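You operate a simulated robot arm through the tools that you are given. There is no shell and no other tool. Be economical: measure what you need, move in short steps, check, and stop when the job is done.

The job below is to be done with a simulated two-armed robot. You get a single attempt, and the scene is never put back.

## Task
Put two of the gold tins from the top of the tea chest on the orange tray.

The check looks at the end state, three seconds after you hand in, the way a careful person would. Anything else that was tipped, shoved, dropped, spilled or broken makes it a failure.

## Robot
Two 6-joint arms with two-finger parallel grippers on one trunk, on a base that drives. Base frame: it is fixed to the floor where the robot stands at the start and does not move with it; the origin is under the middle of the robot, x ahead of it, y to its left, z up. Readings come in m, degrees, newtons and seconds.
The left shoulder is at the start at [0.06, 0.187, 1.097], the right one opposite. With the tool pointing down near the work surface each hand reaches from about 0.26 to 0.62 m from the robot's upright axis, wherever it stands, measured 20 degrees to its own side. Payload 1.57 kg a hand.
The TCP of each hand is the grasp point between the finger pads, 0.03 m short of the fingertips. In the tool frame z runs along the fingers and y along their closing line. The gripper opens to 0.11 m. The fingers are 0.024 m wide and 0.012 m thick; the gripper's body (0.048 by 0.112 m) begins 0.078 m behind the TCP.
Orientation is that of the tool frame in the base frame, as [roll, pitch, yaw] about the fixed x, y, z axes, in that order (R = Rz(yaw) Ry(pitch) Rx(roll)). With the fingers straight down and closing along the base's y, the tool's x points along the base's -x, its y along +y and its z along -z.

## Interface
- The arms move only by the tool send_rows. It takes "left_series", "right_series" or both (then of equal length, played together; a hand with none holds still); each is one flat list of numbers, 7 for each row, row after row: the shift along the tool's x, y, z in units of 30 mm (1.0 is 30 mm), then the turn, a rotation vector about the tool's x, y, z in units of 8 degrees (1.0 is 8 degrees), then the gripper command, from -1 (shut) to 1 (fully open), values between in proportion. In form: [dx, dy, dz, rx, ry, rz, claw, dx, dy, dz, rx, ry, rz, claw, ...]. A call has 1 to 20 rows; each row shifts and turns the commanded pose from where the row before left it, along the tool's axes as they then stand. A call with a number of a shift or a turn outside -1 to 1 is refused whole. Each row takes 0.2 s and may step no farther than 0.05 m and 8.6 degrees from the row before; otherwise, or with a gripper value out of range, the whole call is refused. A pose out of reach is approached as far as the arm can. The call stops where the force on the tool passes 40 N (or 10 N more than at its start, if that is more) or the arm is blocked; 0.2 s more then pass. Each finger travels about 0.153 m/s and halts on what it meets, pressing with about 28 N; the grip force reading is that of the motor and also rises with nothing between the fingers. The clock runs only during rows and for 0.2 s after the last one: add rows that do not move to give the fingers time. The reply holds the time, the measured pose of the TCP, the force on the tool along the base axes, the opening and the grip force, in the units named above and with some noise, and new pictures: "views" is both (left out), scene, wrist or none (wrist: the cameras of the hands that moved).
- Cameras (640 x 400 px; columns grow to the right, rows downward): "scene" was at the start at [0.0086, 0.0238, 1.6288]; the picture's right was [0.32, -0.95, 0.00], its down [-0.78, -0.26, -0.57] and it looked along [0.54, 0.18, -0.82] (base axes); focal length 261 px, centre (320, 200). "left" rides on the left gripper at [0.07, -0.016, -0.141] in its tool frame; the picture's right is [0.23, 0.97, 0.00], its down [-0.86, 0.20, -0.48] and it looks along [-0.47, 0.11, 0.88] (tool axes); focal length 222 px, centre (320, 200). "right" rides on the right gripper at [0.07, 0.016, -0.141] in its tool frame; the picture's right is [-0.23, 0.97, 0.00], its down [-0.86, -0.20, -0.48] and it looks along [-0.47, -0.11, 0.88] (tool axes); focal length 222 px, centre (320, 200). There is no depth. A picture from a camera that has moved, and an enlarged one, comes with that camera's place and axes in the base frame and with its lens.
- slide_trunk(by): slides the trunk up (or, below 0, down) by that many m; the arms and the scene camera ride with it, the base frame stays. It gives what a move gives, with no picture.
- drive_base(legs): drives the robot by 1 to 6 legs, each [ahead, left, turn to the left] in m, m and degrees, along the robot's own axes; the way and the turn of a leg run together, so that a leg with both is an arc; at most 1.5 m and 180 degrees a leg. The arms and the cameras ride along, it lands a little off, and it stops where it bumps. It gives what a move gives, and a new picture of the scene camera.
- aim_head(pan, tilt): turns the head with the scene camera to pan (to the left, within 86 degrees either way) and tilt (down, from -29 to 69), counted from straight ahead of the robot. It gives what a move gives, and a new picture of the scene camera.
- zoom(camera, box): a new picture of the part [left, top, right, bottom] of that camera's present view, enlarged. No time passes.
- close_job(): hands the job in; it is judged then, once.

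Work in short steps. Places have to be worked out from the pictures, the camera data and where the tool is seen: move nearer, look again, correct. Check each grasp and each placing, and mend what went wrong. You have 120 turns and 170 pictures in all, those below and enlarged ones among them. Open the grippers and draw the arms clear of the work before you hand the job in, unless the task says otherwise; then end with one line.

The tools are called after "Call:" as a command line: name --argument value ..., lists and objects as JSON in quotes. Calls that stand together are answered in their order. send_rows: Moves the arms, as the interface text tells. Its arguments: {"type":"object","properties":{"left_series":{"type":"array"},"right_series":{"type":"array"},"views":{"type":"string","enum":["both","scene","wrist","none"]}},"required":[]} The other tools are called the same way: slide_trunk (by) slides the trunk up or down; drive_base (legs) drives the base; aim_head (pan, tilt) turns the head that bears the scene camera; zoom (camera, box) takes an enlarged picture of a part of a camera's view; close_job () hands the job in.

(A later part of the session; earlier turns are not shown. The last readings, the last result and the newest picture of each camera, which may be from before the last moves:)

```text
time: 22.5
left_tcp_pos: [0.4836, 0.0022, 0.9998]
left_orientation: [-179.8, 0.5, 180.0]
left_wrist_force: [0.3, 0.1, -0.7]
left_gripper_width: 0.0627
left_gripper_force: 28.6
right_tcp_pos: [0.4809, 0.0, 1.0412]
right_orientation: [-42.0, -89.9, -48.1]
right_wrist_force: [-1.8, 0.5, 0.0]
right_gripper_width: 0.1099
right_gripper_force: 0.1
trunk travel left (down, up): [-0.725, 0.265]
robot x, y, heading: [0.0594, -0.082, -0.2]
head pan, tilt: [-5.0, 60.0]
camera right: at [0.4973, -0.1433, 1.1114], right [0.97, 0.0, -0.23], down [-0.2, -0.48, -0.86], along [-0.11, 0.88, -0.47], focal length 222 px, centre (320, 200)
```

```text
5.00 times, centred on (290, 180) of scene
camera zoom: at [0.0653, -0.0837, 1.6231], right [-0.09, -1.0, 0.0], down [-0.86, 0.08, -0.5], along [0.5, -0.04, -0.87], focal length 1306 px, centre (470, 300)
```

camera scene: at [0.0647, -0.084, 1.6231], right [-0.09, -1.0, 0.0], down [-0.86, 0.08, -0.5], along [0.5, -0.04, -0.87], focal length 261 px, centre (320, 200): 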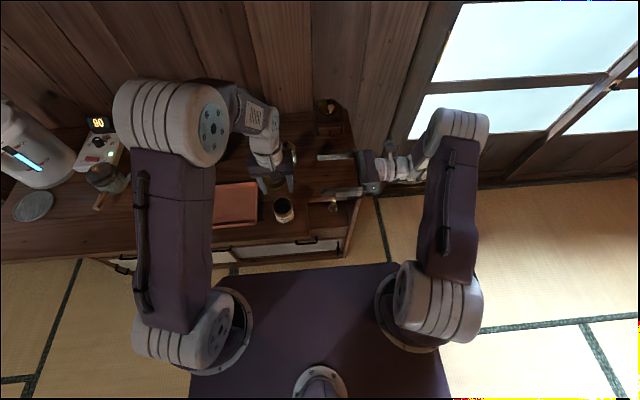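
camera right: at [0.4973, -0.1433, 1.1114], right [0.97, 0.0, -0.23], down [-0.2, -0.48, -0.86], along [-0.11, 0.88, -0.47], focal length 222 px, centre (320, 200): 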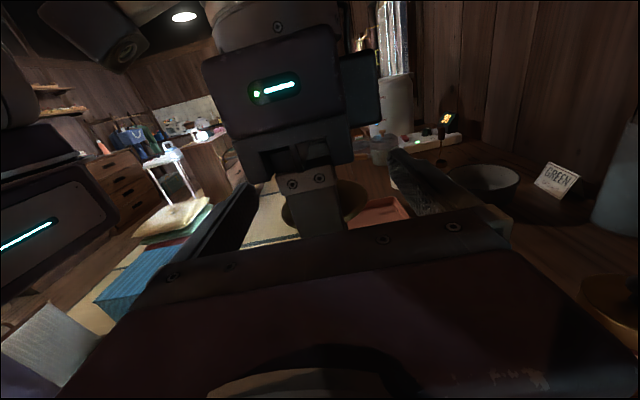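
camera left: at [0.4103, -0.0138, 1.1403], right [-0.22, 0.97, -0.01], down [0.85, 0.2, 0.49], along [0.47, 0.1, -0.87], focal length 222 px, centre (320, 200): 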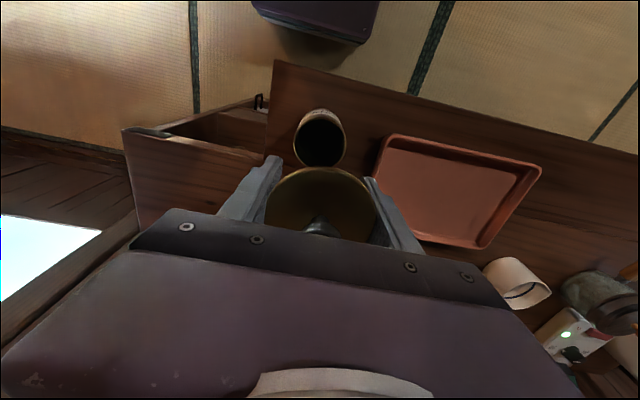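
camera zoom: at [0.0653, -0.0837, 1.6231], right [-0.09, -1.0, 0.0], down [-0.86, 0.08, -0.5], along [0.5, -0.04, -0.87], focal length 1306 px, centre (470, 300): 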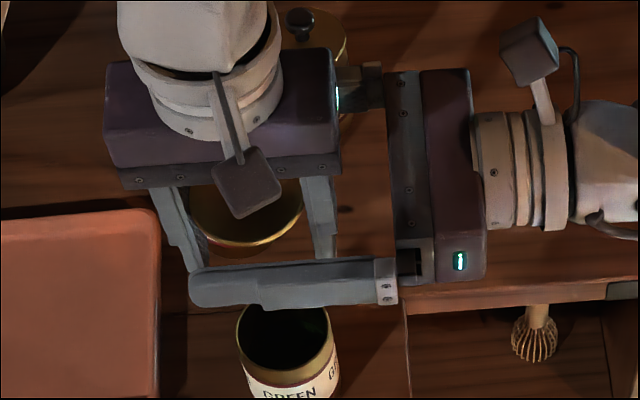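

Both hands are in place with no contact. I close the right gripper on the lid's x-sides.

Call:
send_rows --right_series '[0.03, 0, 0, 0, 0, 0, 0, 0, 0, 0, 0, 0, 0, -0.5, 0, 0, 0, 0, 0, 0, -1, 0, 0, 0, 0, 0, 0, -1, 0, 0, 0, 0, 0, 0, -1]' --views "none"

Call:
zoom --camera "right" --box '[230, 140, 430, 260]'

Call:
zoom --camera "scene" --box '[240, 140, 340, 220]'

```text
time: 23.7
left_tcp_pos: [0.4825, 0.0018, 1.0008]
left_orientation: [-179.8, 0.6, 180.0]
left_wrist_force: [-12.0, -10.5, 12.1]
left_gripper_width: 0.0628
left_gripper_force: 27.9
right_tcp_pos: [0.4806, -0.0015, 1.0429]
right_orientation: [-144.2, -89.9, 54.0]
right_wrist_force: [12.3, 10.4, -12.3]
right_gripper_width: 0.0625
right_gripper_force: 28.2
trunk travel left (down, up): [-0.725, 0.265]
robot x, y, heading: [0.0589, -0.0782, -0.3]
head pan, tilt: [-5.0, 60.0]
```

```text
3.20 times, centred on (330, 200) of right
camera zoom: at [0.4976, -0.1439, 1.1128], right [0.97, 0.0, -0.23], down [-0.2, -0.48, -0.85], along [-0.11, 0.88, -0.47], focal length 711 px, centre (288, 200)
```

zoom: 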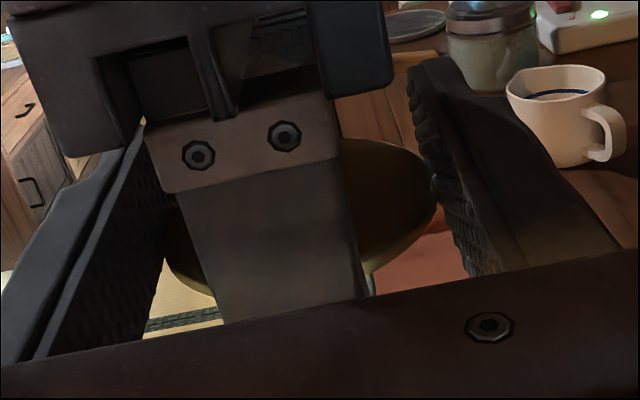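

```text
5.00 times, centred on (290, 180) of scene
camera zoom: at [0.0653, -0.0833, 1.6231], right [-0.09, -1.0, 0.0], down [-0.86, 0.08, -0.5], along [0.5, -0.04, -0.87], focal length 1306 px, centre (470, 300)
```

zoom: 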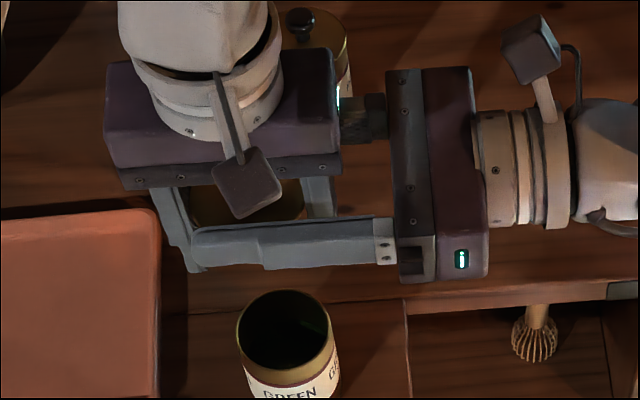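

The right hand holds the lid at 0.0625 m. I open the left partly and lift it straight up off the lid.

Call:
send_rows --left_series '[0, 0, 0, 0, 0, 0, 0.5, 0, 0, 0, 0, 0, 0, 0.5, 0, 0, -0.3, 0, 0, 0, 0.5, 0, 0, -0.7, 0, 0, 0, 0.5, 0, 0, -1, 0, 0, 0, 0.5, 0, 0, -1, 0, 0, 0, 0.5, 0, 0, -1, 0, 0, 0, 0.5, 0, 0, -0.5, 0, 0, 0, 0.5]' --views "none"

Call:
zoom --camera "right" --box '[230, 140, 430, 260]'

Call:
zoom --camera "scene" --box '[240, 140, 340, 220]'

```text
time: 25.5
left_tcp_pos: [0.4819, 0.0007, 1.1334]
left_orientation: [-179.9, 0.6, 180.0]
left_wrist_force: [0.5, 0.1, -0.7]
left_gripper_width: 0.0825
left_gripper_force: 0.0
right_tcp_pos: [0.4814, -0.0009, 1.0428]
right_orientation: [130.1, -89.9, 140.0]
right_wrist_force: [-0.8, -0.6, -0.7]
right_gripper_width: 0.0624
right_gripper_force: 27.6
trunk travel left (down, up): [-0.725, 0.265]
robot x, y, heading: [0.0605, -0.0773, -0.2]
head pan, tilt: [-5.0, 60.0]
```

```text
3.20 times, centred on (330, 200) of right
camera zoom: at [0.4972, -0.144, 1.113], right [0.97, 0.0, -0.23], down [-0.2, -0.48, -0.86], along [-0.11, 0.88, -0.47], focal length 711 px, centre (288, 200)
```

zoom: 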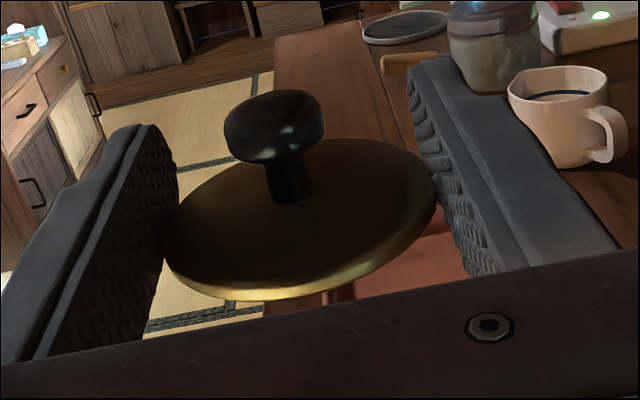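

```text
5.00 times, centred on (290, 180) of scene
camera zoom: at [0.065, -0.0832, 1.6231], right [-0.09, -1.0, 0.0], down [-0.86, 0.08, -0.5], along [0.5, -0.04, -0.87], focal length 1306 px, centre (470, 300)
```

zoom: 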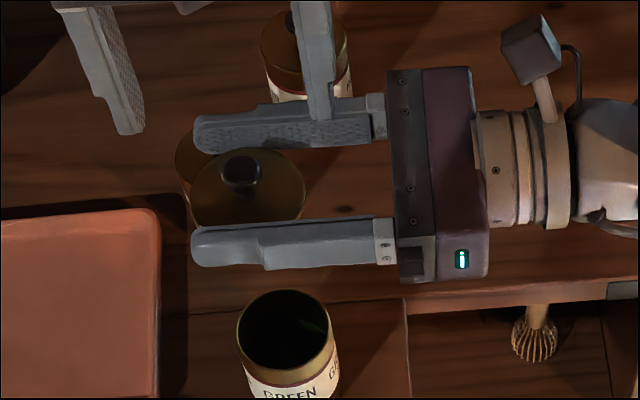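

The lid is level in the right hand, centred near (0.482, 0.001). The tin's rim centre computes to ≈ (0.478, 0.000). I lower the lid to ~5 cm above the rim and look from the left wrist camera.

Call:
send_rows --right_series '[-0.6, 0, 0, 0, 0, 0, -1, -0.9, 0, 0, 0, 0, 0, -1, -0.9, 0, 0, 0, 0, 0, -1, -0.6, 0, 0, 0, 0, 0, -1, -0.4, 0, 0, 0, 0, 0, -1, 0, 0, 0, 0, 0, 0, -1]' --views "none"

Call:
zoom --camera "left" --box '[240, 80, 400, 240]'

Call:
zoom --camera "scene" --box '[255, 170, 315, 220]'

Call:
zoom --camera "right" --box '[230, 140, 430, 260]'

```text
time: 26.9
left_tcp_pos: [0.4809, 0.0001, 1.1347]
left_orientation: [-179.8, 0.6, 179.9]
left_wrist_force: [0.2, 0.0, -0.2]
left_gripper_width: 0.0825
left_gripper_force: 0.1
right_tcp_pos: [0.4809, -0.0013, 0.9413]
right_orientation: [113.3, -89.9, 156.5]
right_wrist_force: [0.5, -0.5, 0.4]
right_gripper_width: 0.0623
right_gripper_force: 28.1
trunk travel left (down, up): [-0.725, 0.265]
robot x, y, heading: [0.0616, -0.0772, -0.0]
head pan, tilt: [-5.0, 60.0]
```

```text
2.50 times, centred on (320, 160) of left
camera zoom: at [0.4092, -0.0148, 1.2736], right [-0.22, 0.97, -0.01], down [0.85, 0.2, 0.49], along [0.47, 0.1, -0.87], focal length 555 px, centre (320, 300)
```

zoom: 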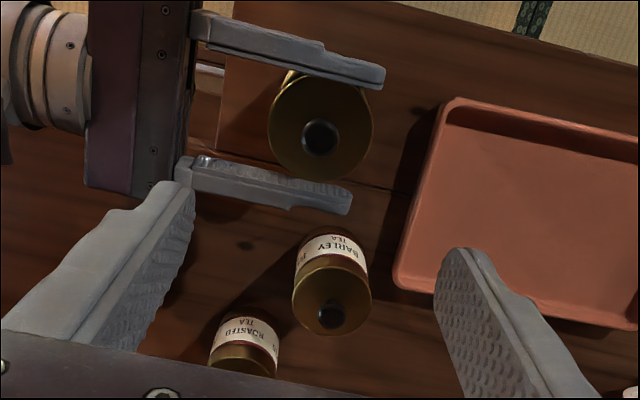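

```text
8.00 times, centred on (285, 195) of scene
camera zoom: at [0.0652, -0.0832, 1.6231], right [-0.09, -1.0, 0.0], down [-0.86, 0.08, -0.5], along [0.5, -0.04, -0.87], focal length 2090 px, centre (600, 240)
```

zoom: 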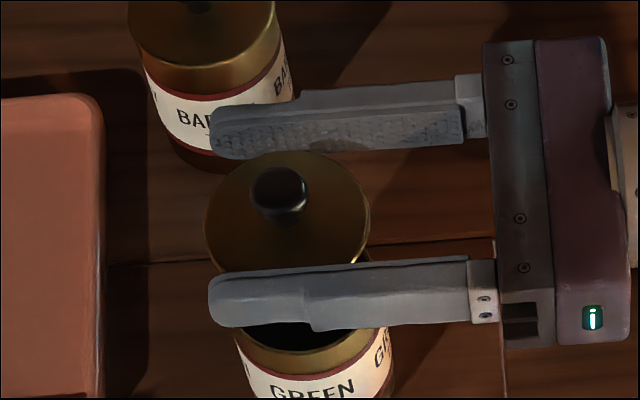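

```text
3.20 times, centred on (330, 200) of right
camera zoom: at [0.4982, -0.1454, 1.011], right [0.97, 0.0, -0.23], down [-0.2, -0.48, -0.86], along [-0.11, 0.88, -0.47], focal length 711 px, centre (288, 200)
```

zoom: 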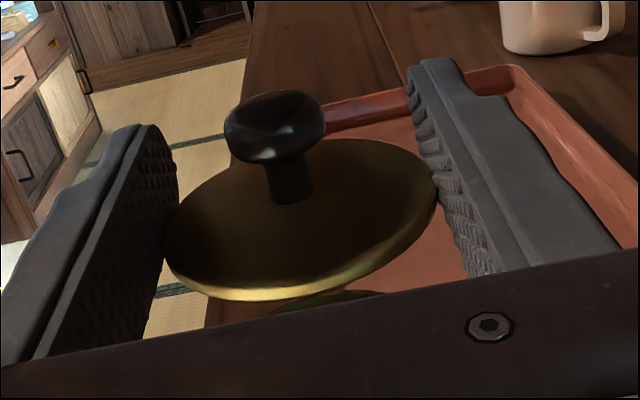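

Lid bottom is ≈44 mm above the rim. I lower another 34 mm and check alignment from all views.

Call:
send_rows --right_series '[-0.5, 0, 0, 0, 0, 0, -1, -0.4, 0, 0, 0, 0, 0, -1, -0.23, 0, 0, 0, 0, 0, -1, 0, 0, 0, 0, 0, 0, -1, 0, 0, 0, 0, 0, 0, -1]' --views "none"

Call:
zoom --camera "left" --box '[290, 90, 350, 150]'

Call:
zoom --camera "scene" --box '[265, 190, 305, 220]'

Call:
zoom --camera "right" --box '[270, 170, 390, 250]'

```text
time: 28.1
left_tcp_pos: [0.4825, 0.0012, 1.1339]
left_orientation: [-179.7, 0.5, 179.9]
left_wrist_force: [0.8, 0.2, -0.1]
left_gripper_width: 0.0825
left_gripper_force: 0.0
right_tcp_pos: [0.482, -0.0016, 0.9081]
right_orientation: [116.2, -90.0, 153.7]
right_wrist_force: [0.0, 0.3, -0.2]
right_gripper_width: 0.0624
right_gripper_force: 28.4
trunk travel left (down, up): [-0.725, 0.265]
robot x, y, heading: [0.059, -0.0759, -0.0]
head pan, tilt: [-5.0, 60.0]
```

```text
6.67 times, centred on (320, 120) of left
camera zoom: at [0.4093, -0.0148, 1.2736], right [-0.22, 0.97, -0.01], down [0.85, 0.2, 0.49], along [0.47, 0.1, -0.87], focal length 1481 px, centre (320, 733)
```

zoom: 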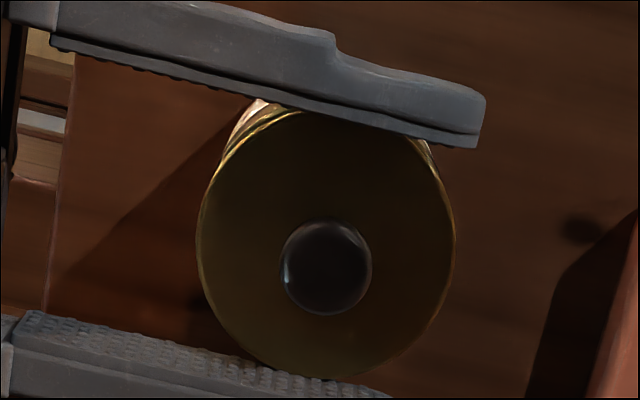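

```text
13.33 times, centred on (285, 205) of scene
camera zoom: at [0.0653, -0.0832, 1.6231], right [-0.09, -1.0, 0.0], down [-0.86, 0.08, -0.5], along [0.5, -0.04, -0.87], focal length 3482 px, centre (787, 133)
```

zoom: 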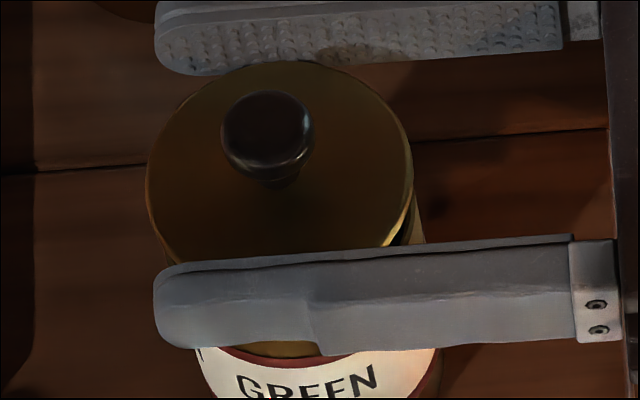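

```text
5.00 times, centred on (330, 210) of right
camera zoom: at [0.4975, -0.1445, 0.9773], right [0.97, 0.0, -0.23], down [-0.2, -0.48, -0.86], along [-0.11, 0.88, -0.47], focal length 1111 px, centre (270, 150)
```

zoom: 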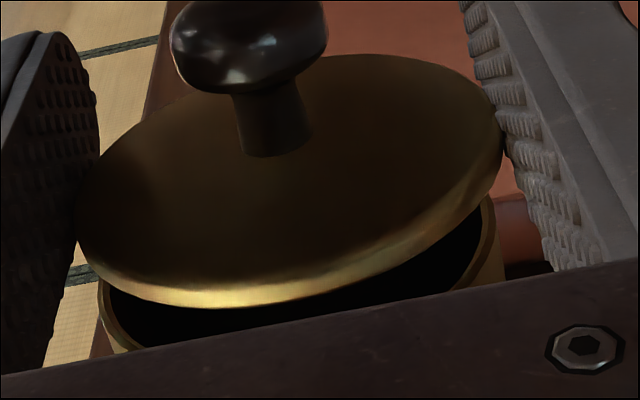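

Alignment is within about 1 mm; I shift 0.5 mm toward -x and lower 10 mm in small steps.

Call:
send_rows --right_series '[0, -0.018, 0, 0, 0, 0, -1, -0.07, 0, 0, 0, 0, 0, -1, -0.07, 0, 0, 0, 0, 0, -1, -0.07, 0, 0, 0, 0, 0, -1, -0.06, 0, 0, 0, 0, 0, -1, -0.06, 0, 0, 0, 0, 0, -1, 0, 0, 0, 0, 0, 0, -1]' --views "none"

Call:
zoom --camera "right" --box '[270, 170, 390, 250]'

Call:
zoom --camera "scene" --box '[265, 190, 305, 220]'

```text
time: 29.7
left_tcp_pos: [0.4808, 0.0006, 1.1339]
left_orientation: [-179.9, 0.5, 179.9]
left_wrist_force: [0.3, 0.4, -0.8]
left_gripper_width: 0.0824
left_gripper_force: 0.1
right_tcp_pos: [0.4806, -0.0021, 0.8971]
right_orientation: [-71.5, -89.9, -18.4]
right_wrist_force: [-0.4, 0.1, -0.2]
right_gripper_width: 0.0622
right_gripper_force: 28.2
trunk travel left (down, up): [-0.725, 0.265]
robot x, y, heading: [0.0605, -0.0781, 0.2]
head pan, tilt: [-5.0, 60.0]
```

```text
5.00 times, centred on (330, 210) of right
camera zoom: at [0.4978, -0.1458, 0.9673], right [0.97, 0.0, -0.23], down [-0.2, -0.48, -0.86], along [-0.11, 0.88, -0.47], focal length 1111 px, centre (270, 150)
```

zoom: 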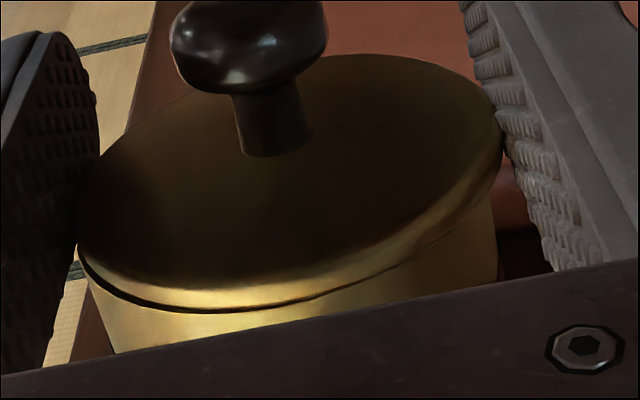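

```text
13.33 times, centred on (285, 205) of scene
camera zoom: at [0.0653, -0.0832, 1.6231], right [-0.09, -1.0, 0.0], down [-0.86, 0.08, -0.5], along [0.5, -0.04, -0.87], focal length 3482 px, centre (787, 133)
```

zoom: 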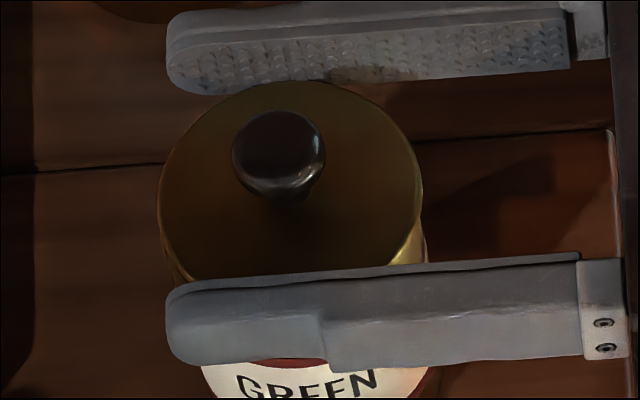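

The lid is ~1 mm above the rim and concentric. I lower 1.5 mm more, then check the force before releasing.

Call:
send_rows --right_series '[-0.025, 0, 0, 0, 0, 0, -1, -0.025, 0, 0, 0, 0, 0, -1, 0, 0, 0, 0, 0, 0, -1]' --views "none"

Call:
zoom --camera "right" --box '[270, 170, 390, 250]'

```text
time: 30.5
left_tcp_pos: [0.4827, 0.0006, 1.1338]
left_orientation: [-179.8, 0.6, 179.9]
left_wrist_force: [0.8, 0.1, -0.8]
left_gripper_width: 0.0824
left_gripper_force: 0.0
right_tcp_pos: [0.481, -0.0021, 0.8968]
right_orientation: [11.2, -90.0, -101.4]
right_wrist_force: [2.8, 0.9, 4.2]
right_gripper_width: 0.0624
right_gripper_force: 28.5
trunk travel left (down, up): [-0.725, 0.265]
robot x, y, heading: [0.0583, -0.0807, -0.1]
head pan, tilt: [-5.0, 60.0]
```

```text
5.00 times, centred on (330, 210) of right
camera zoom: at [0.4976, -0.1459, 0.9665], right [0.97, 0.0, -0.23], down [-0.2, -0.48, -0.86], along [-0.11, 0.88, -0.46], focal length 1111 px, centre (270, 150)
```

zoom: 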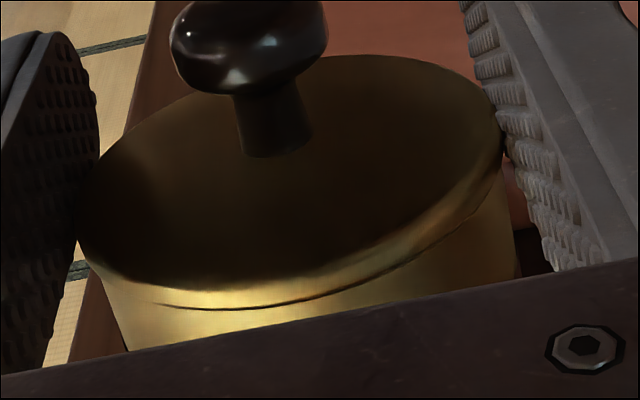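

Lid touches the rim with about 4 N. I release it and look.

Call:
send_rows --right_series '[0, 0, 0, 0, 0, 0, 0.2, 0, 0, 0, 0, 0, 0, 0.6, 0, 0, 0, 0, 0, 0, 0.6]' --views "none"

Call:
zoom --camera "right" --box '[270, 170, 390, 250]'

Call:
zoom --camera "scene" --box '[265, 190, 305, 220]'

```text
time: 31.3
left_tcp_pos: [0.4811, -0.0006, 1.134]
left_orientation: [-179.7, 0.5, 179.9]
left_wrist_force: [0.5, -1.0, 0.1]
left_gripper_width: 0.0825
left_gripper_force: 0.0
right_tcp_pos: [0.4805, -0.0024, 0.8954]
right_orientation: [111.8, -90.0, 158.1]
right_wrist_force: [0.7, -0.2, -0.2]
right_gripper_width: 0.0879
right_gripper_force: 0.1
trunk travel left (down, up): [-0.725, 0.265]
robot x, y, heading: [0.056, -0.078, -0.4]
head pan, tilt: [-5.0, 60.0]
```

```text
5.00 times, centred on (330, 210) of right
camera zoom: at [0.4975, -0.1457, 0.9661], right [0.97, 0.0, -0.23], down [-0.2, -0.48, -0.86], along [-0.11, 0.88, -0.47], focal length 1111 px, centre (270, 150)
```

zoom: 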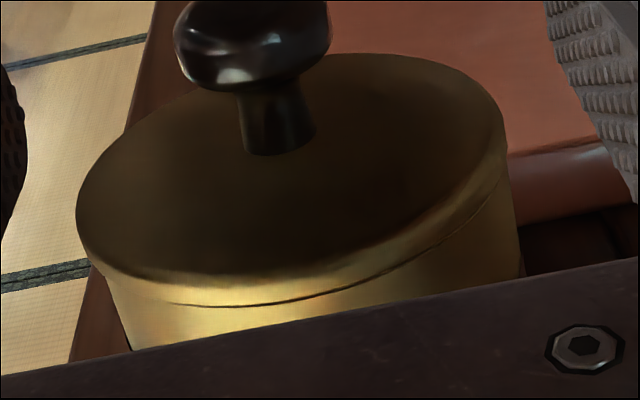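

```text
13.33 times, centred on (285, 205) of scene
camera zoom: at [0.0653, -0.0832, 1.6231], right [-0.09, -1.0, 0.0], down [-0.86, 0.08, -0.5], along [0.5, -0.04, -0.87], focal length 3482 px, centre (787, 133)
```

zoom: 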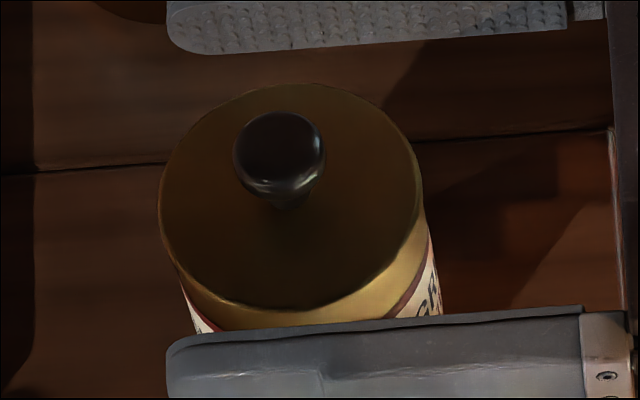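

The lid is neatly back on. The right hand is already horizontal around the tin, so I lower it to grip the body below the lid (TCP z≈0.862).

Call:
send_rows --right_series '[-0.4, 0, 0, 0, 0, 0, 0.6, -0.4, 0, 0, 0, 0, 0, 0.6, -0.32, 0, 0, 0, 0, 0, 0.6, 0, 0, 0, 0, 0, 0, 0.6]' --views "none"

Call:
zoom --camera "right" --box '[230, 120, 430, 260]'

Call:
zoom --camera "scene" --box '[250, 170, 350, 240]'

```text
time: 32.3
left_tcp_pos: [0.4818, -0.0009, 1.1334]
left_orientation: [-179.8, 0.5, 179.9]
left_wrist_force: [-0.2, 0.0, 0.3]
left_gripper_width: 0.0826
left_gripper_force: 0.1
right_tcp_pos: [0.4811, -0.0016, 0.8636]
right_orientation: [-30.4, -90.0, -59.7]
right_wrist_force: [1.8, 0.3, 0.0]
right_gripper_width: 0.088
right_gripper_force: 0.0
trunk travel left (down, up): [-0.725, 0.265]
robot x, y, heading: [0.0541, -0.0763, -0.3]
head pan, tilt: [-5.0, 60.0]
```

```text
2.86 times, centred on (330, 190) of right
camera zoom: at [0.4973, -0.1446, 0.9332], right [0.97, 0.0, -0.23], down [-0.2, -0.48, -0.86], along [-0.11, 0.88, -0.47], focal length 635 px, centre (291, 229)
```

zoom: 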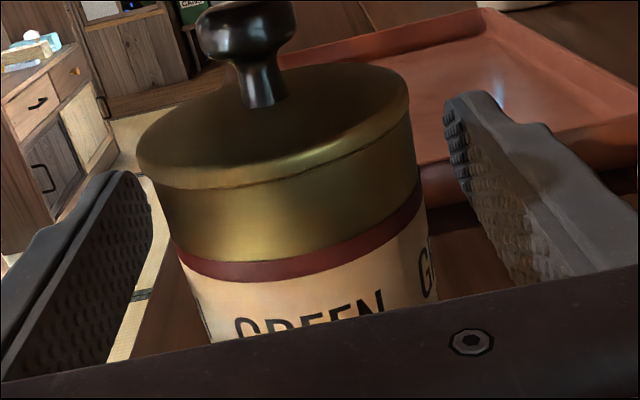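

```text
5.71 times, centred on (300, 205) of scene
camera zoom: at [0.0653, -0.0832, 1.6231], right [-0.09, -1.0, 0.0], down [-0.86, 0.08, -0.5], along [0.5, -0.04, -0.87], focal length 1492 px, centre (434, 171)
```

zoom: 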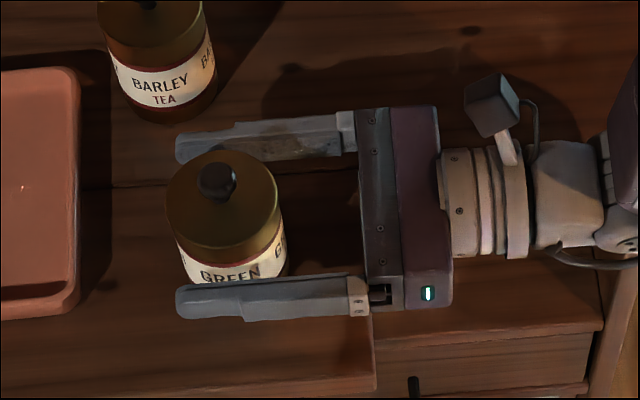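

Fingers are around the body, clear below the lid. I close and lift slightly, then check that body and lid rise together.

Call:
send_rows --right_series '[0, 0, 0, 0, 0, 0, 0, 0, 0, 0, 0, 0, 0, -1, 0, 0, 0, 0, 0, 0, -1, 0, 0, 0, 0, 0, 0, -1, 0.2, 0, 0, 0, 0, 0, -1, 0.4, 0, 0, 0, 0, 0, -1, 0.4, 0, 0, 0, 0, 0, -1, 0, 0, 0, 0, 0, 0, -1]' --views "wrist"

Call:
zoom --camera "scene" --box '[250, 170, 350, 240]'

```text
time: 34.1
left_tcp_pos: [0.4816, -0.0003, 1.134]
left_orientation: [-179.7, 0.6, 179.9]
left_wrist_force: [0.7, -0.6, 0.9]
left_gripper_width: 0.0826
left_gripper_force: 0.1
right_tcp_pos: [0.4809, -0.0006, 0.8934]
right_orientation: [-81.3, -89.9, -8.7]
right_wrist_force: [-0.1, -0.5, -3.3]
right_gripper_width: 0.0611
right_gripper_force: 28.1
trunk travel left (down, up): [-0.725, 0.265]
robot x, y, heading: [0.0541, -0.0805, -0.1]
head pan, tilt: [-5.0, 60.0]
camera right: at [0.4976, -0.1446, 0.9631], right [0.97, 0.0, -0.23], down [-0.2, -0.48, -0.85], along [-0.11, 0.88, -0.47], focal length 222 px, centre (320, 200)
```

right: 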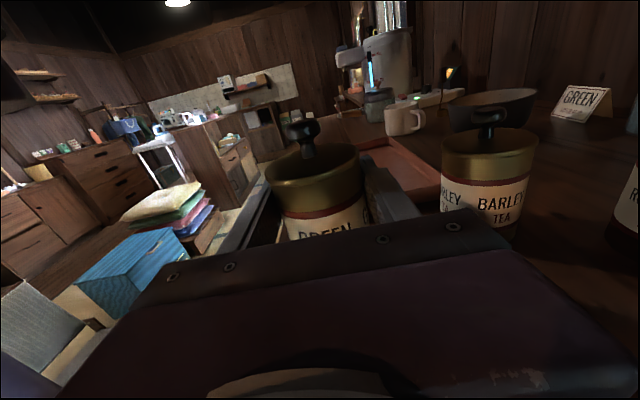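

```text
5.71 times, centred on (300, 205) of scene
camera zoom: at [0.0658, -0.0832, 1.6231], right [-0.09, -1.0, 0.0], down [-0.86, 0.08, -0.5], along [0.5, -0.04, -0.87], focal length 1492 px, centre (434, 171)
```

zoom: 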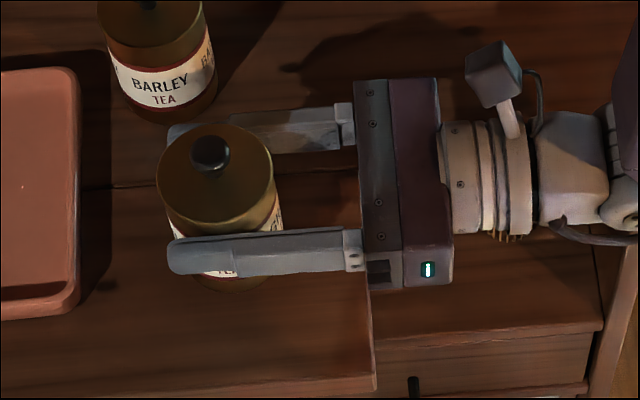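

The whole tin with lid came up (≈3.3 N). I lift to z≈0.95, and move the left hand up, back and left out of the way.

Call:
send_rows --right_series '[0.4, 0, 0, 0, 0, 0, -1, 0.5, 0, 0, 0, 0, 0, -1, 0.5, 0, 0, 0, 0, 0, -1, 0.5, 0, 0, 0, 0, 0, -1, 0, 0, 0, 0, 0, 0, -1, 0, 0, 0, 0, 0, 0, -1]' --left_series '[0, 0, -0.8, 0, 0, 0, 0.5, 0.6, 0.9, -0.5, 0, 0, 0, 0.5, 0.8, 0.9, -0.5, 0, 0, 0, 0.5, 0.8, 0.9, 0, 0, 0, 0, 0.5, 0.8, 0.9, 0, 0, 0, 0, 0.5, 0.8, 0.9, 0, 0, 0, 0, 0.5]' --views "none"

Call:
drive_base --legs '[[0, 0.12, 0]]'

```text
time: 35.5
left_tcp_pos: [0.3643, 0.138, 1.1855]
left_orientation: [-179.8, 0.6, 179.8]
left_wrist_force: [-0.6, 0.6, -0.9]
left_gripper_width: 0.0824
left_gripper_force: 0.0
right_tcp_pos: [0.4809, -0.0028, 0.95]
right_orientation: [11.2, -89.9, -101.2]
right_wrist_force: [-0.2, -0.6, -3.5]
right_gripper_width: 0.0612
right_gripper_force: 28.1
trunk travel left (down, up): [-0.725, 0.265]
robot x, y, heading: [0.0586, -0.0774, -0.1]
head pan, tilt: [-5.0, 60.0]
```

```text
time: 36.7
left_tcp_pos: [0.3659, 0.2549, 1.1852]
left_orientation: [-179.9, 0.5, 179.8]
left_wrist_force: [0.4, 0.4, -0.8]
left_gripper_width: 0.0823
left_gripper_force: 0.0
right_tcp_pos: [0.4812, 0.1189, 0.9492]
right_orientation: [-42.5, -90.0, -47.5]
right_wrist_force: [-0.9, 0.8, -4.1]
right_gripper_width: 0.0613
right_gripper_force: 28.2
trunk travel left (down, up): [-0.725, 0.265]
robot x, y, heading: [0.0572, 0.0413, -0.1]
head pan, tilt: [-5.0, 60.0]
camera scene: at [0.0658, 0.0364, 1.6231], right [-0.09, -1.0, 0.0], down [-0.86, 0.08, -0.5], along [0.5, -0.04, -0.87], focal length 261 px, centre (320, 200)
```

scene: 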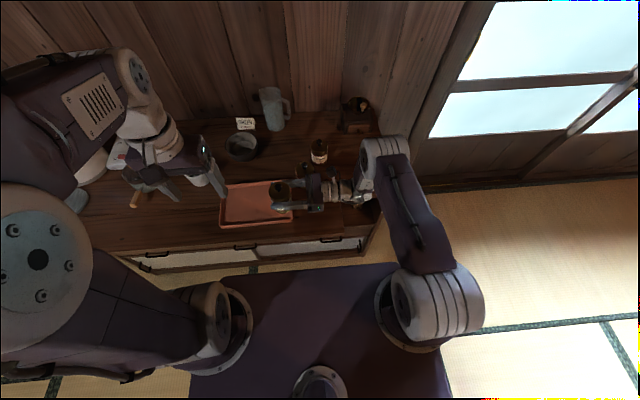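

The tray is clear in front. I move the tin over its left half: target (0.525, 0.28), still at z≈0.95.

Call:
send_rows --right_series '[0, 0.2, 0.6, 0, 0, 0, -1, 0, 0.25, 0.9, 0, 0, 0, -1, 0, 0.25, 0.9, 0, 0, 0, -1, 0, 0.25, 0.9, 0, 0, 0, -1, 0, 0.25, 0.9, 0, 0, 0, -1, 0, 0.27, 0.77, 0, 0, 0, -1, 0, 0, 0.4, 0, 0, 0, -1, 0, 0, 0, 0, 0, 0, -1]'

Call:
zoom --camera "scene" --box '[190, 140, 350, 260]'

```text
time: 38.5
left_tcp_pos: [0.365, 0.257, 1.1852]
left_orientation: [-179.8, 0.4, 179.9]
left_wrist_force: [-0.6, 0.6, 0.1]
left_gripper_width: 0.0826
left_gripper_force: 0.0
right_tcp_pos: [0.5256, 0.2816, 0.948]
right_orientation: [-97.3, -89.8, 7.2]
right_wrist_force: [-0.1, 0.4, -2.8]
right_gripper_width: 0.0614
right_gripper_force: 28.0
trunk travel left (down, up): [-0.725, 0.265]
robot x, y, heading: [0.0567, 0.0434, -0.0]
head pan, tilt: [-5.0, 60.0]
camera scene: at [0.0659, 0.0379, 1.6231], right [-0.09, -1.0, 0.0], down [-0.86, 0.08, -0.5], along [0.5, -0.04, -0.87], focal length 261 px, centre (320, 200)
camera right: at [0.5421, 0.1388, 1.0186], right [0.97, 0.0, -0.23], down [-0.2, -0.48, -0.85], along [-0.11, 0.88, -0.47], focal length 222 px, centre (320, 200)
```

scene: 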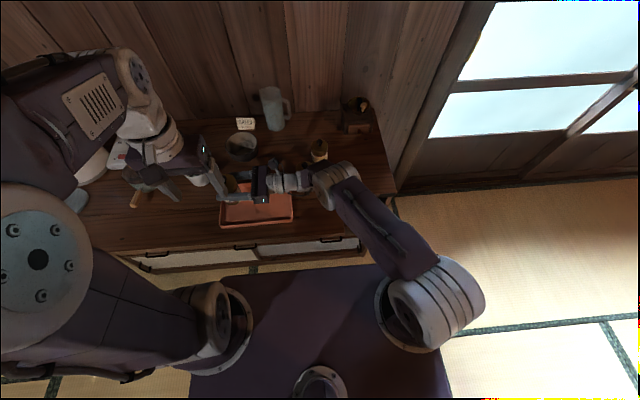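
right: 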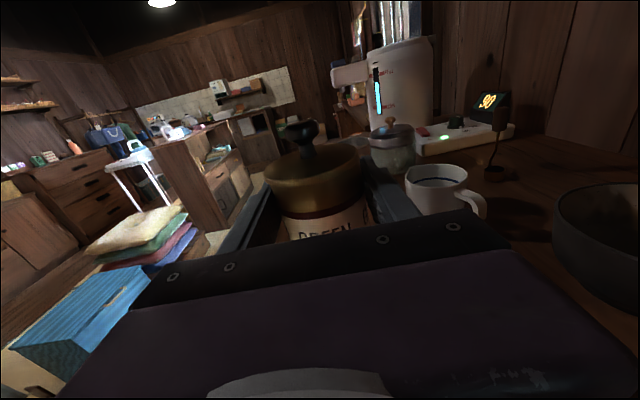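

```text
3.33 times, centred on (270, 200) of scene
camera zoom: at [0.0659, 0.0379, 1.6231], right [-0.09, -1.0, 0.0], down [-0.86, 0.08, -0.5], along [0.5, -0.04, -0.87], focal length 871 px, centre (487, 200)
```

zoom: 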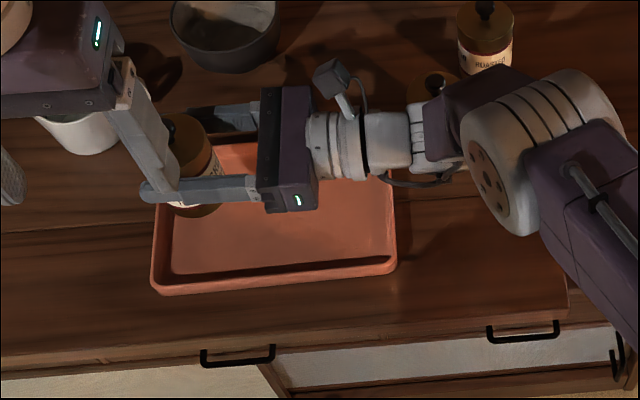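

The right elbow is near the barley tin in this pose. Before lowering, I turn the hand 45° about the vertical so it points ahead-left and the arm stays in front of the tins.

Call:
send_rows --right_series '[0, 0, 0, -0.9, 0, 0, -1, 0, 0, 0, -0.9, 0, 0, -1, 0, 0, 0, -0.9, 0, 0, -1, 0, 0, 0, -0.9, 0, 0, -1, 0, 0, 0, -0.9, 0, 0, -1, 0, 0, 0, -0.9, 0, 0, -1, 0, 0, 0, 0, 0, 0, -1]'

Call:
zoom --camera "scene" --box '[190, 140, 350, 260]'

```text
time: 40.1
left_tcp_pos: [0.3647, 0.2568, 1.1852]
left_orientation: [-179.8, 0.6, -180.0]
left_wrist_force: [0.0, 0.3, 0.0]
left_gripper_width: 0.0827
left_gripper_force: 0.1
right_tcp_pos: [0.5334, 0.2705, 0.9495]
right_orientation: [-160.9, -90.0, 35.3]
right_wrist_force: [0.7, -0.5, -3.8]
right_gripper_width: 0.0612
right_gripper_force: 28.2
right hand out of reach, approached as far as the arm can: row 5, 6
trunk travel left (down, up): [-0.725, 0.265]
robot x, y, heading: [0.0597, 0.0421, -0.3]
head pan, tilt: [-5.0, 60.0]
camera scene: at [0.0654, 0.0384, 1.6231], right [-0.09, -1.0, 0.0], down [-0.86, 0.08, -0.5], along [0.5, -0.04, -0.87], focal length 261 px, centre (320, 200)
camera right: at [0.4653, 0.1447, 1.0193], right [0.79, -0.57, -0.23], down [-0.44, -0.27, -0.85], along [0.42, 0.78, -0.47], focal length 222 px, centre (320, 200)
```

scene: 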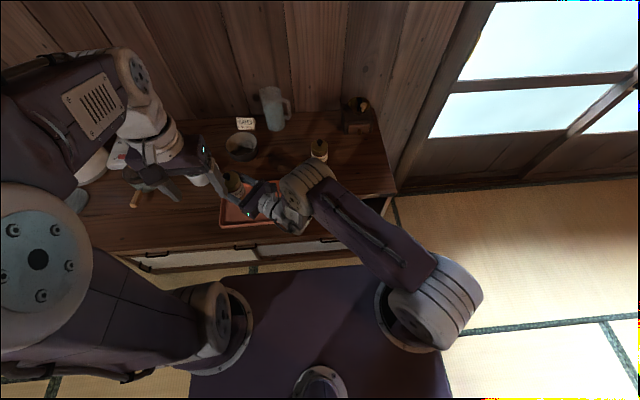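
right: 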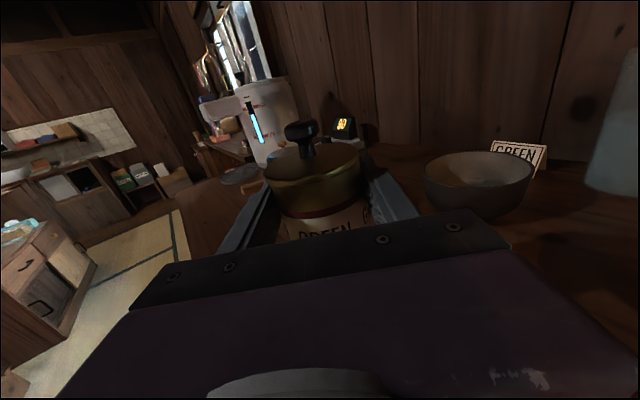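

```text
3.33 times, centred on (270, 200) of scene
camera zoom: at [0.0654, 0.0384, 1.6231], right [-0.09, -1.0, 0.0], down [-0.86, 0.08, -0.5], along [0.5, -0.04, -0.87], focal length 871 px, centre (487, 200)
```

zoom: 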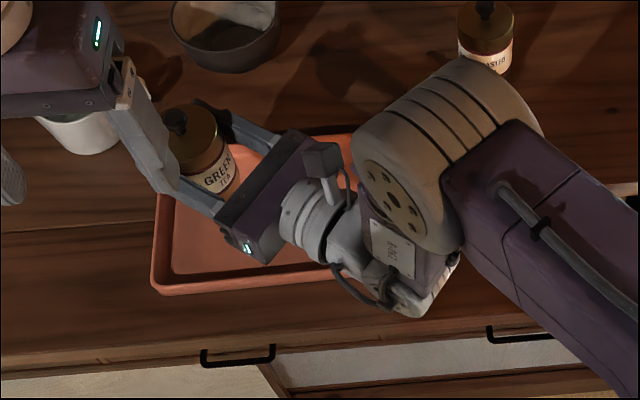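

The hand turned about 36° and the arm is now clear of the tins; the tin sits at (0.533, 0.27) over the tray. I lower by 60 mm and check the pose.

Call:
send_rows --right_series '[-0.4, 0, 0, 0, 0, 0, -1, -0.4, 0, 0, 0, 0, 0, -1, -0.4, 0, 0, 0, 0, 0, -1, -0.4, 0, 0, 0, 0, 0, -1, -0.4, 0, 0, 0, 0, 0, -1, 0, 0, 0, 0, 0, 0, -1]' --views "wrist"

Call:
zoom --camera "scene" --box '[190, 140, 350, 260]'

```text
time: 41.5
left_tcp_pos: [0.3663, 0.2559, 1.1855]
left_orientation: [-179.7, 0.5, 179.9]
left_wrist_force: [-0.4, -0.4, -0.4]
left_gripper_width: 0.0827
left_gripper_force: 0.0
right_tcp_pos: [0.5325, 0.2699, 0.8896]
right_orientation: [-129.9, -89.9, 4.6]
right_wrist_force: [0.4, -0.2, -3.5]
right_gripper_width: 0.0613
right_gripper_force: 27.9
trunk travel left (down, up): [-0.725, 0.265]
robot x, y, heading: [0.0575, 0.0412, -0.1]
head pan, tilt: [-5.0, 60.0]
camera right: at [0.4641, 0.1442, 0.9591], right [0.79, -0.56, -0.23], down [-0.44, -0.27, -0.85], along [0.42, 0.78, -0.47], focal length 222 px, centre (320, 200)
```

right: 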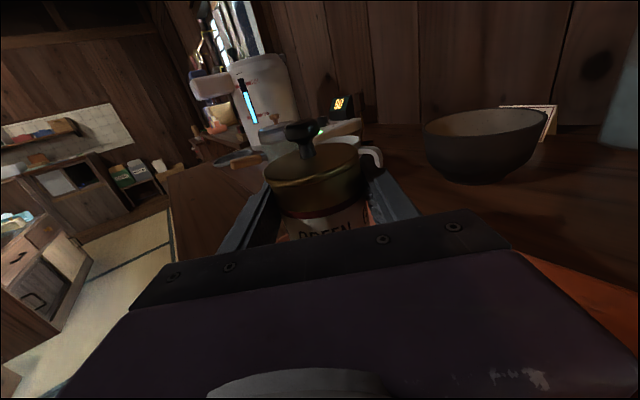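

```text
3.33 times, centred on (270, 200) of scene
camera zoom: at [0.0658, 0.0379, 1.6231], right [-0.09, -1.0, 0.0], down [-0.86, 0.08, -0.5], along [0.5, -0.04, -0.87], focal length 871 px, centre (487, 200)
```

zoom: 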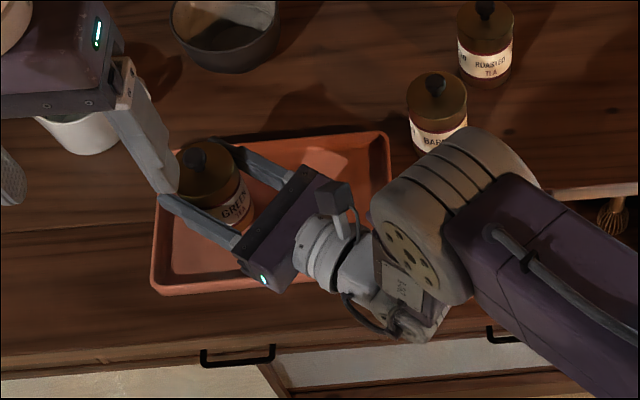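

Pose tracks well; tin bottom ≈ 0.826. I lower in 2 mm steps until it touches the tray floor.

Call:
send_rows --right_series '[-0.2, 0, 0, 0, 0, 0, -1, -0.13, 0, 0, 0, 0, 0, -1, -0.07, 0, 0, 0, 0, 0, -1, -0.07, 0, 0, 0, 0, 0, -1, 0, 0, 0, 0, 0, 0, -1]' --views "none"

Call:
zoom --camera "scene" --box '[215, 160, 285, 220]'

```text
time: 42.7
left_tcp_pos: [0.3663, 0.2561, 1.1849]
left_orientation: [-179.8, 0.4, 179.9]
left_wrist_force: [-0.4, -0.2, 0.5]
left_gripper_width: 0.0827
left_gripper_force: 0.1
right_tcp_pos: [0.5343, 0.2709, 0.876]
right_orientation: [-145.3, -89.9, 19.8]
right_wrist_force: [0.3, 0.2, -3.7]
right_gripper_width: 0.0612
right_gripper_force: 28.2
trunk travel left (down, up): [-0.725, 0.265]
robot x, y, heading: [0.0587, 0.0461, 0.1]
head pan, tilt: [-5.0, 60.0]
```

```text
6.67 times, centred on (250, 190) of scene
camera zoom: at [0.0658, 0.0379, 1.6231], right [-0.09, -1.0, 0.0], down [-0.86, 0.08, -0.5], along [0.5, -0.04, -0.87], focal length 1741 px, centre (787, 267)
```

zoom: 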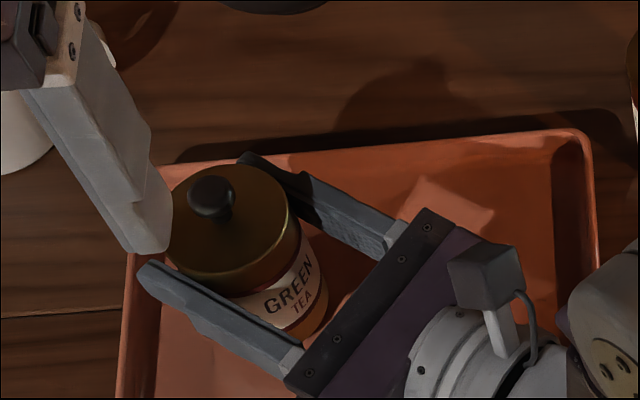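

Still hanging free (3.7 N), bottom ≈ 0.812. I continue down in 1.5–2 mm steps.

Call:
send_rows --right_series '[-0.06, 0, 0, 0, 0, 0, -1, -0.06, 0, 0, 0, 0, 0, -1, -0.05, 0, 0, 0, 0, 0, -1, 0, 0, 0, 0, 0, 0, -1]' --views "none"

```text
time: 43.7
left_tcp_pos: [0.3639, 0.2573, 1.1855]
left_orientation: [-179.8, 0.6, 179.9]
left_wrist_force: [0.1, 0.1, 0.0]
left_gripper_width: 0.0826
left_gripper_force: 0.0
right_tcp_pos: [0.5344, 0.2709, 0.8696]
right_orientation: [-144.6, -89.8, 19.0]
right_wrist_force: [-0.4, 0.5, -3.6]
right_gripper_width: 0.0616
right_gripper_force: 28.1
trunk travel left (down, up): [-0.725, 0.265]
robot x, y, heading: [0.0549, 0.0434, -0.2]
head pan, tilt: [-5.0, 60.0]
```

Still no contact; I go on gently.

Call:
send_rows --right_series '[-0.05, 0, 0, 0, 0, 0, -1, 0, 0, 0, 0, 0, 0, -1, -0.04, 0, 0, 0, 0, 0, -1, 0, 0, 0, 0, 0, 0, -1]' --views "none"

```text
time: 44.7
left_tcp_pos: [0.3654, 0.2572, 1.1849]
left_orientation: [-179.8, 0.6, 179.9]
left_wrist_force: [-1.1, 0.4, 0.0]
left_gripper_width: 0.0827
left_gripper_force: 0.0
right_tcp_pos: [0.5336, 0.2721, 0.8701]
right_orientation: [6.2, -89.8, -131.8]
right_wrist_force: [1.1, 1.2, 8.2]
right_gripper_width: 0.0614
right_gripper_force: 28.3
trunk travel left (down, up): [-0.725, 0.265]
robot x, y, heading: [0.0588, 0.0405, 0.0]
head pan, tilt: [-5.0, 60.0]
```

The tin stands on the tray (force +8 N). I ease 0.5 mm up and release.

Call:
send_rows --right_series '[0.02, 0, 0, 0, 0, 0, -1, 0, 0, 0, 0, 0, 0, 0.2, 0, 0, 0, 0, 0, 0, 0.6, 0, 0, 0, 0, 0, 0, 0.6]' --views "wrist"

Call:
zoom --camera "scene" --box '[215, 160, 285, 220]'

```text
time: 45.7
left_tcp_pos: [0.3662, 0.2555, 1.1866]
left_orientation: [-179.8, 0.6, 179.9]
left_wrist_force: [0.4, 0.3, 0.1]
left_gripper_width: 0.0826
left_gripper_force: 0.1
right_tcp_pos: [0.534, 0.2708, 0.8686]
right_orientation: [-150.6, -89.9, 25.0]
right_wrist_force: [0.5, 1.1, 4.5]
right_gripper_width: 0.0878
right_gripper_force: 0.0
trunk travel left (down, up): [-0.725, 0.265]
robot x, y, heading: [0.0622, 0.0456, -0.0]
head pan, tilt: [-5.0, 60.0]
camera right: at [0.4654, 0.1441, 0.9387], right [0.79, -0.57, -0.23], down [-0.44, -0.27, -0.85], along [0.42, 0.78, -0.47], focal length 222 px, centre (320, 200)
```

right: 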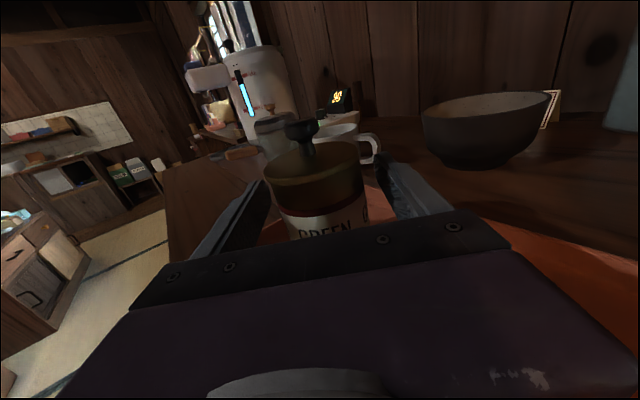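

```text
6.67 times, centred on (250, 190) of scene
camera zoom: at [0.0649, 0.0377, 1.6231], right [-0.09, -1.0, 0.0], down [-0.86, 0.08, -0.5], along [0.5, -0.04, -0.87], focal length 1741 px, centre (787, 267)
```

zoom: 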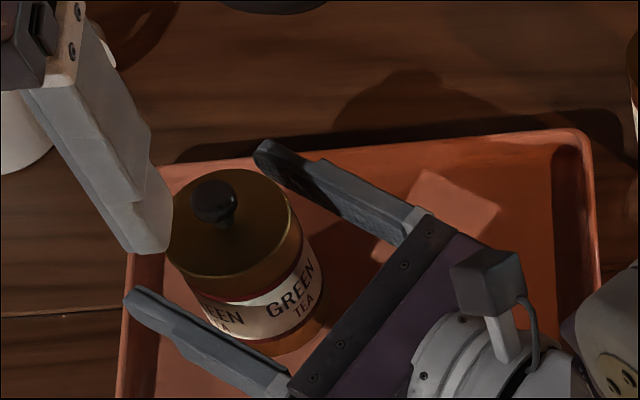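

The green tin stands on the tray, but 4.5 N remains, so the hand may be touching the rim. I rise 4 mm and draw straight back out, then up.

Call:
send_rows --right_series '[0.15, 0, 0, 0, 0, 0, 0.6, 0.1, 0, 0, 0, 0, 0, 0.6, 0, 0, -0.5, 0, 0, 0, 0.6, 0, 0, -0.9, 0, 0, 0, 0.6, 0, 0, -0.9, 0, 0, 0, 0.6, 0.5, 0, -0.7, 0, 0, 0, 0.6, 1, 0, 0, 0, 0, 0, 0.6, 1, 0, 0, 0, 0, 0, 0.6, 0.5, 0, 0, 0, 0, 0, 0.6]' --views "scene"

Call:
zoom --camera "scene" --box '[190, 140, 350, 260]'

```text
time: 47.7
left_tcp_pos: [0.3654, 0.2571, 1.1859]
left_orientation: [-179.7, 0.5, -179.9]
left_wrist_force: [-0.2, -0.4, 1.0]
left_gripper_width: 0.0823
left_gripper_force: 0.0
right_tcp_pos: [0.4805, 0.1963, 0.9645]
right_orientation: [61.2, -90.0, 173.2]
right_wrist_force: [-0.3, 0.6, 0.0]
right_gripper_width: 0.088
right_gripper_force: 0.1
trunk travel left (down, up): [-0.725, 0.265]
robot x, y, heading: [0.0589, 0.0417, 0.1]
head pan, tilt: [-5.0, 60.0]
camera scene: at [0.0651, 0.0376, 1.6231], right [-0.09, -1.0, 0.0], down [-0.86, 0.08, -0.5], along [0.5, -0.04, -0.87], focal length 261 px, centre (320, 200)
```

scene: 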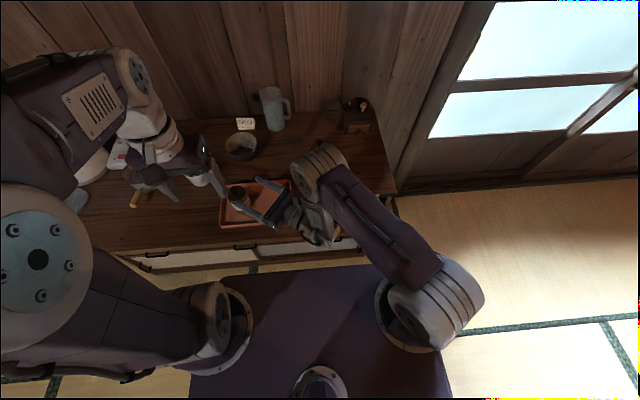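

```text
3.33 times, centred on (270, 200) of scene
camera zoom: at [0.0651, 0.0376, 1.6231], right [-0.09, -1.0, 0.0], down [-0.86, 0.08, -0.5], along [0.5, -0.04, -0.87], focal length 871 px, centre (487, 200)
```

zoom: 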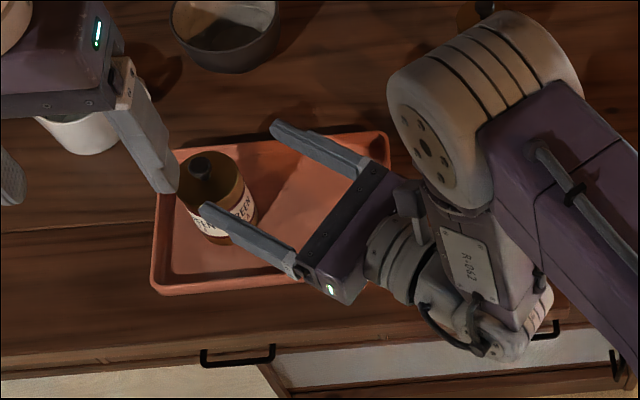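

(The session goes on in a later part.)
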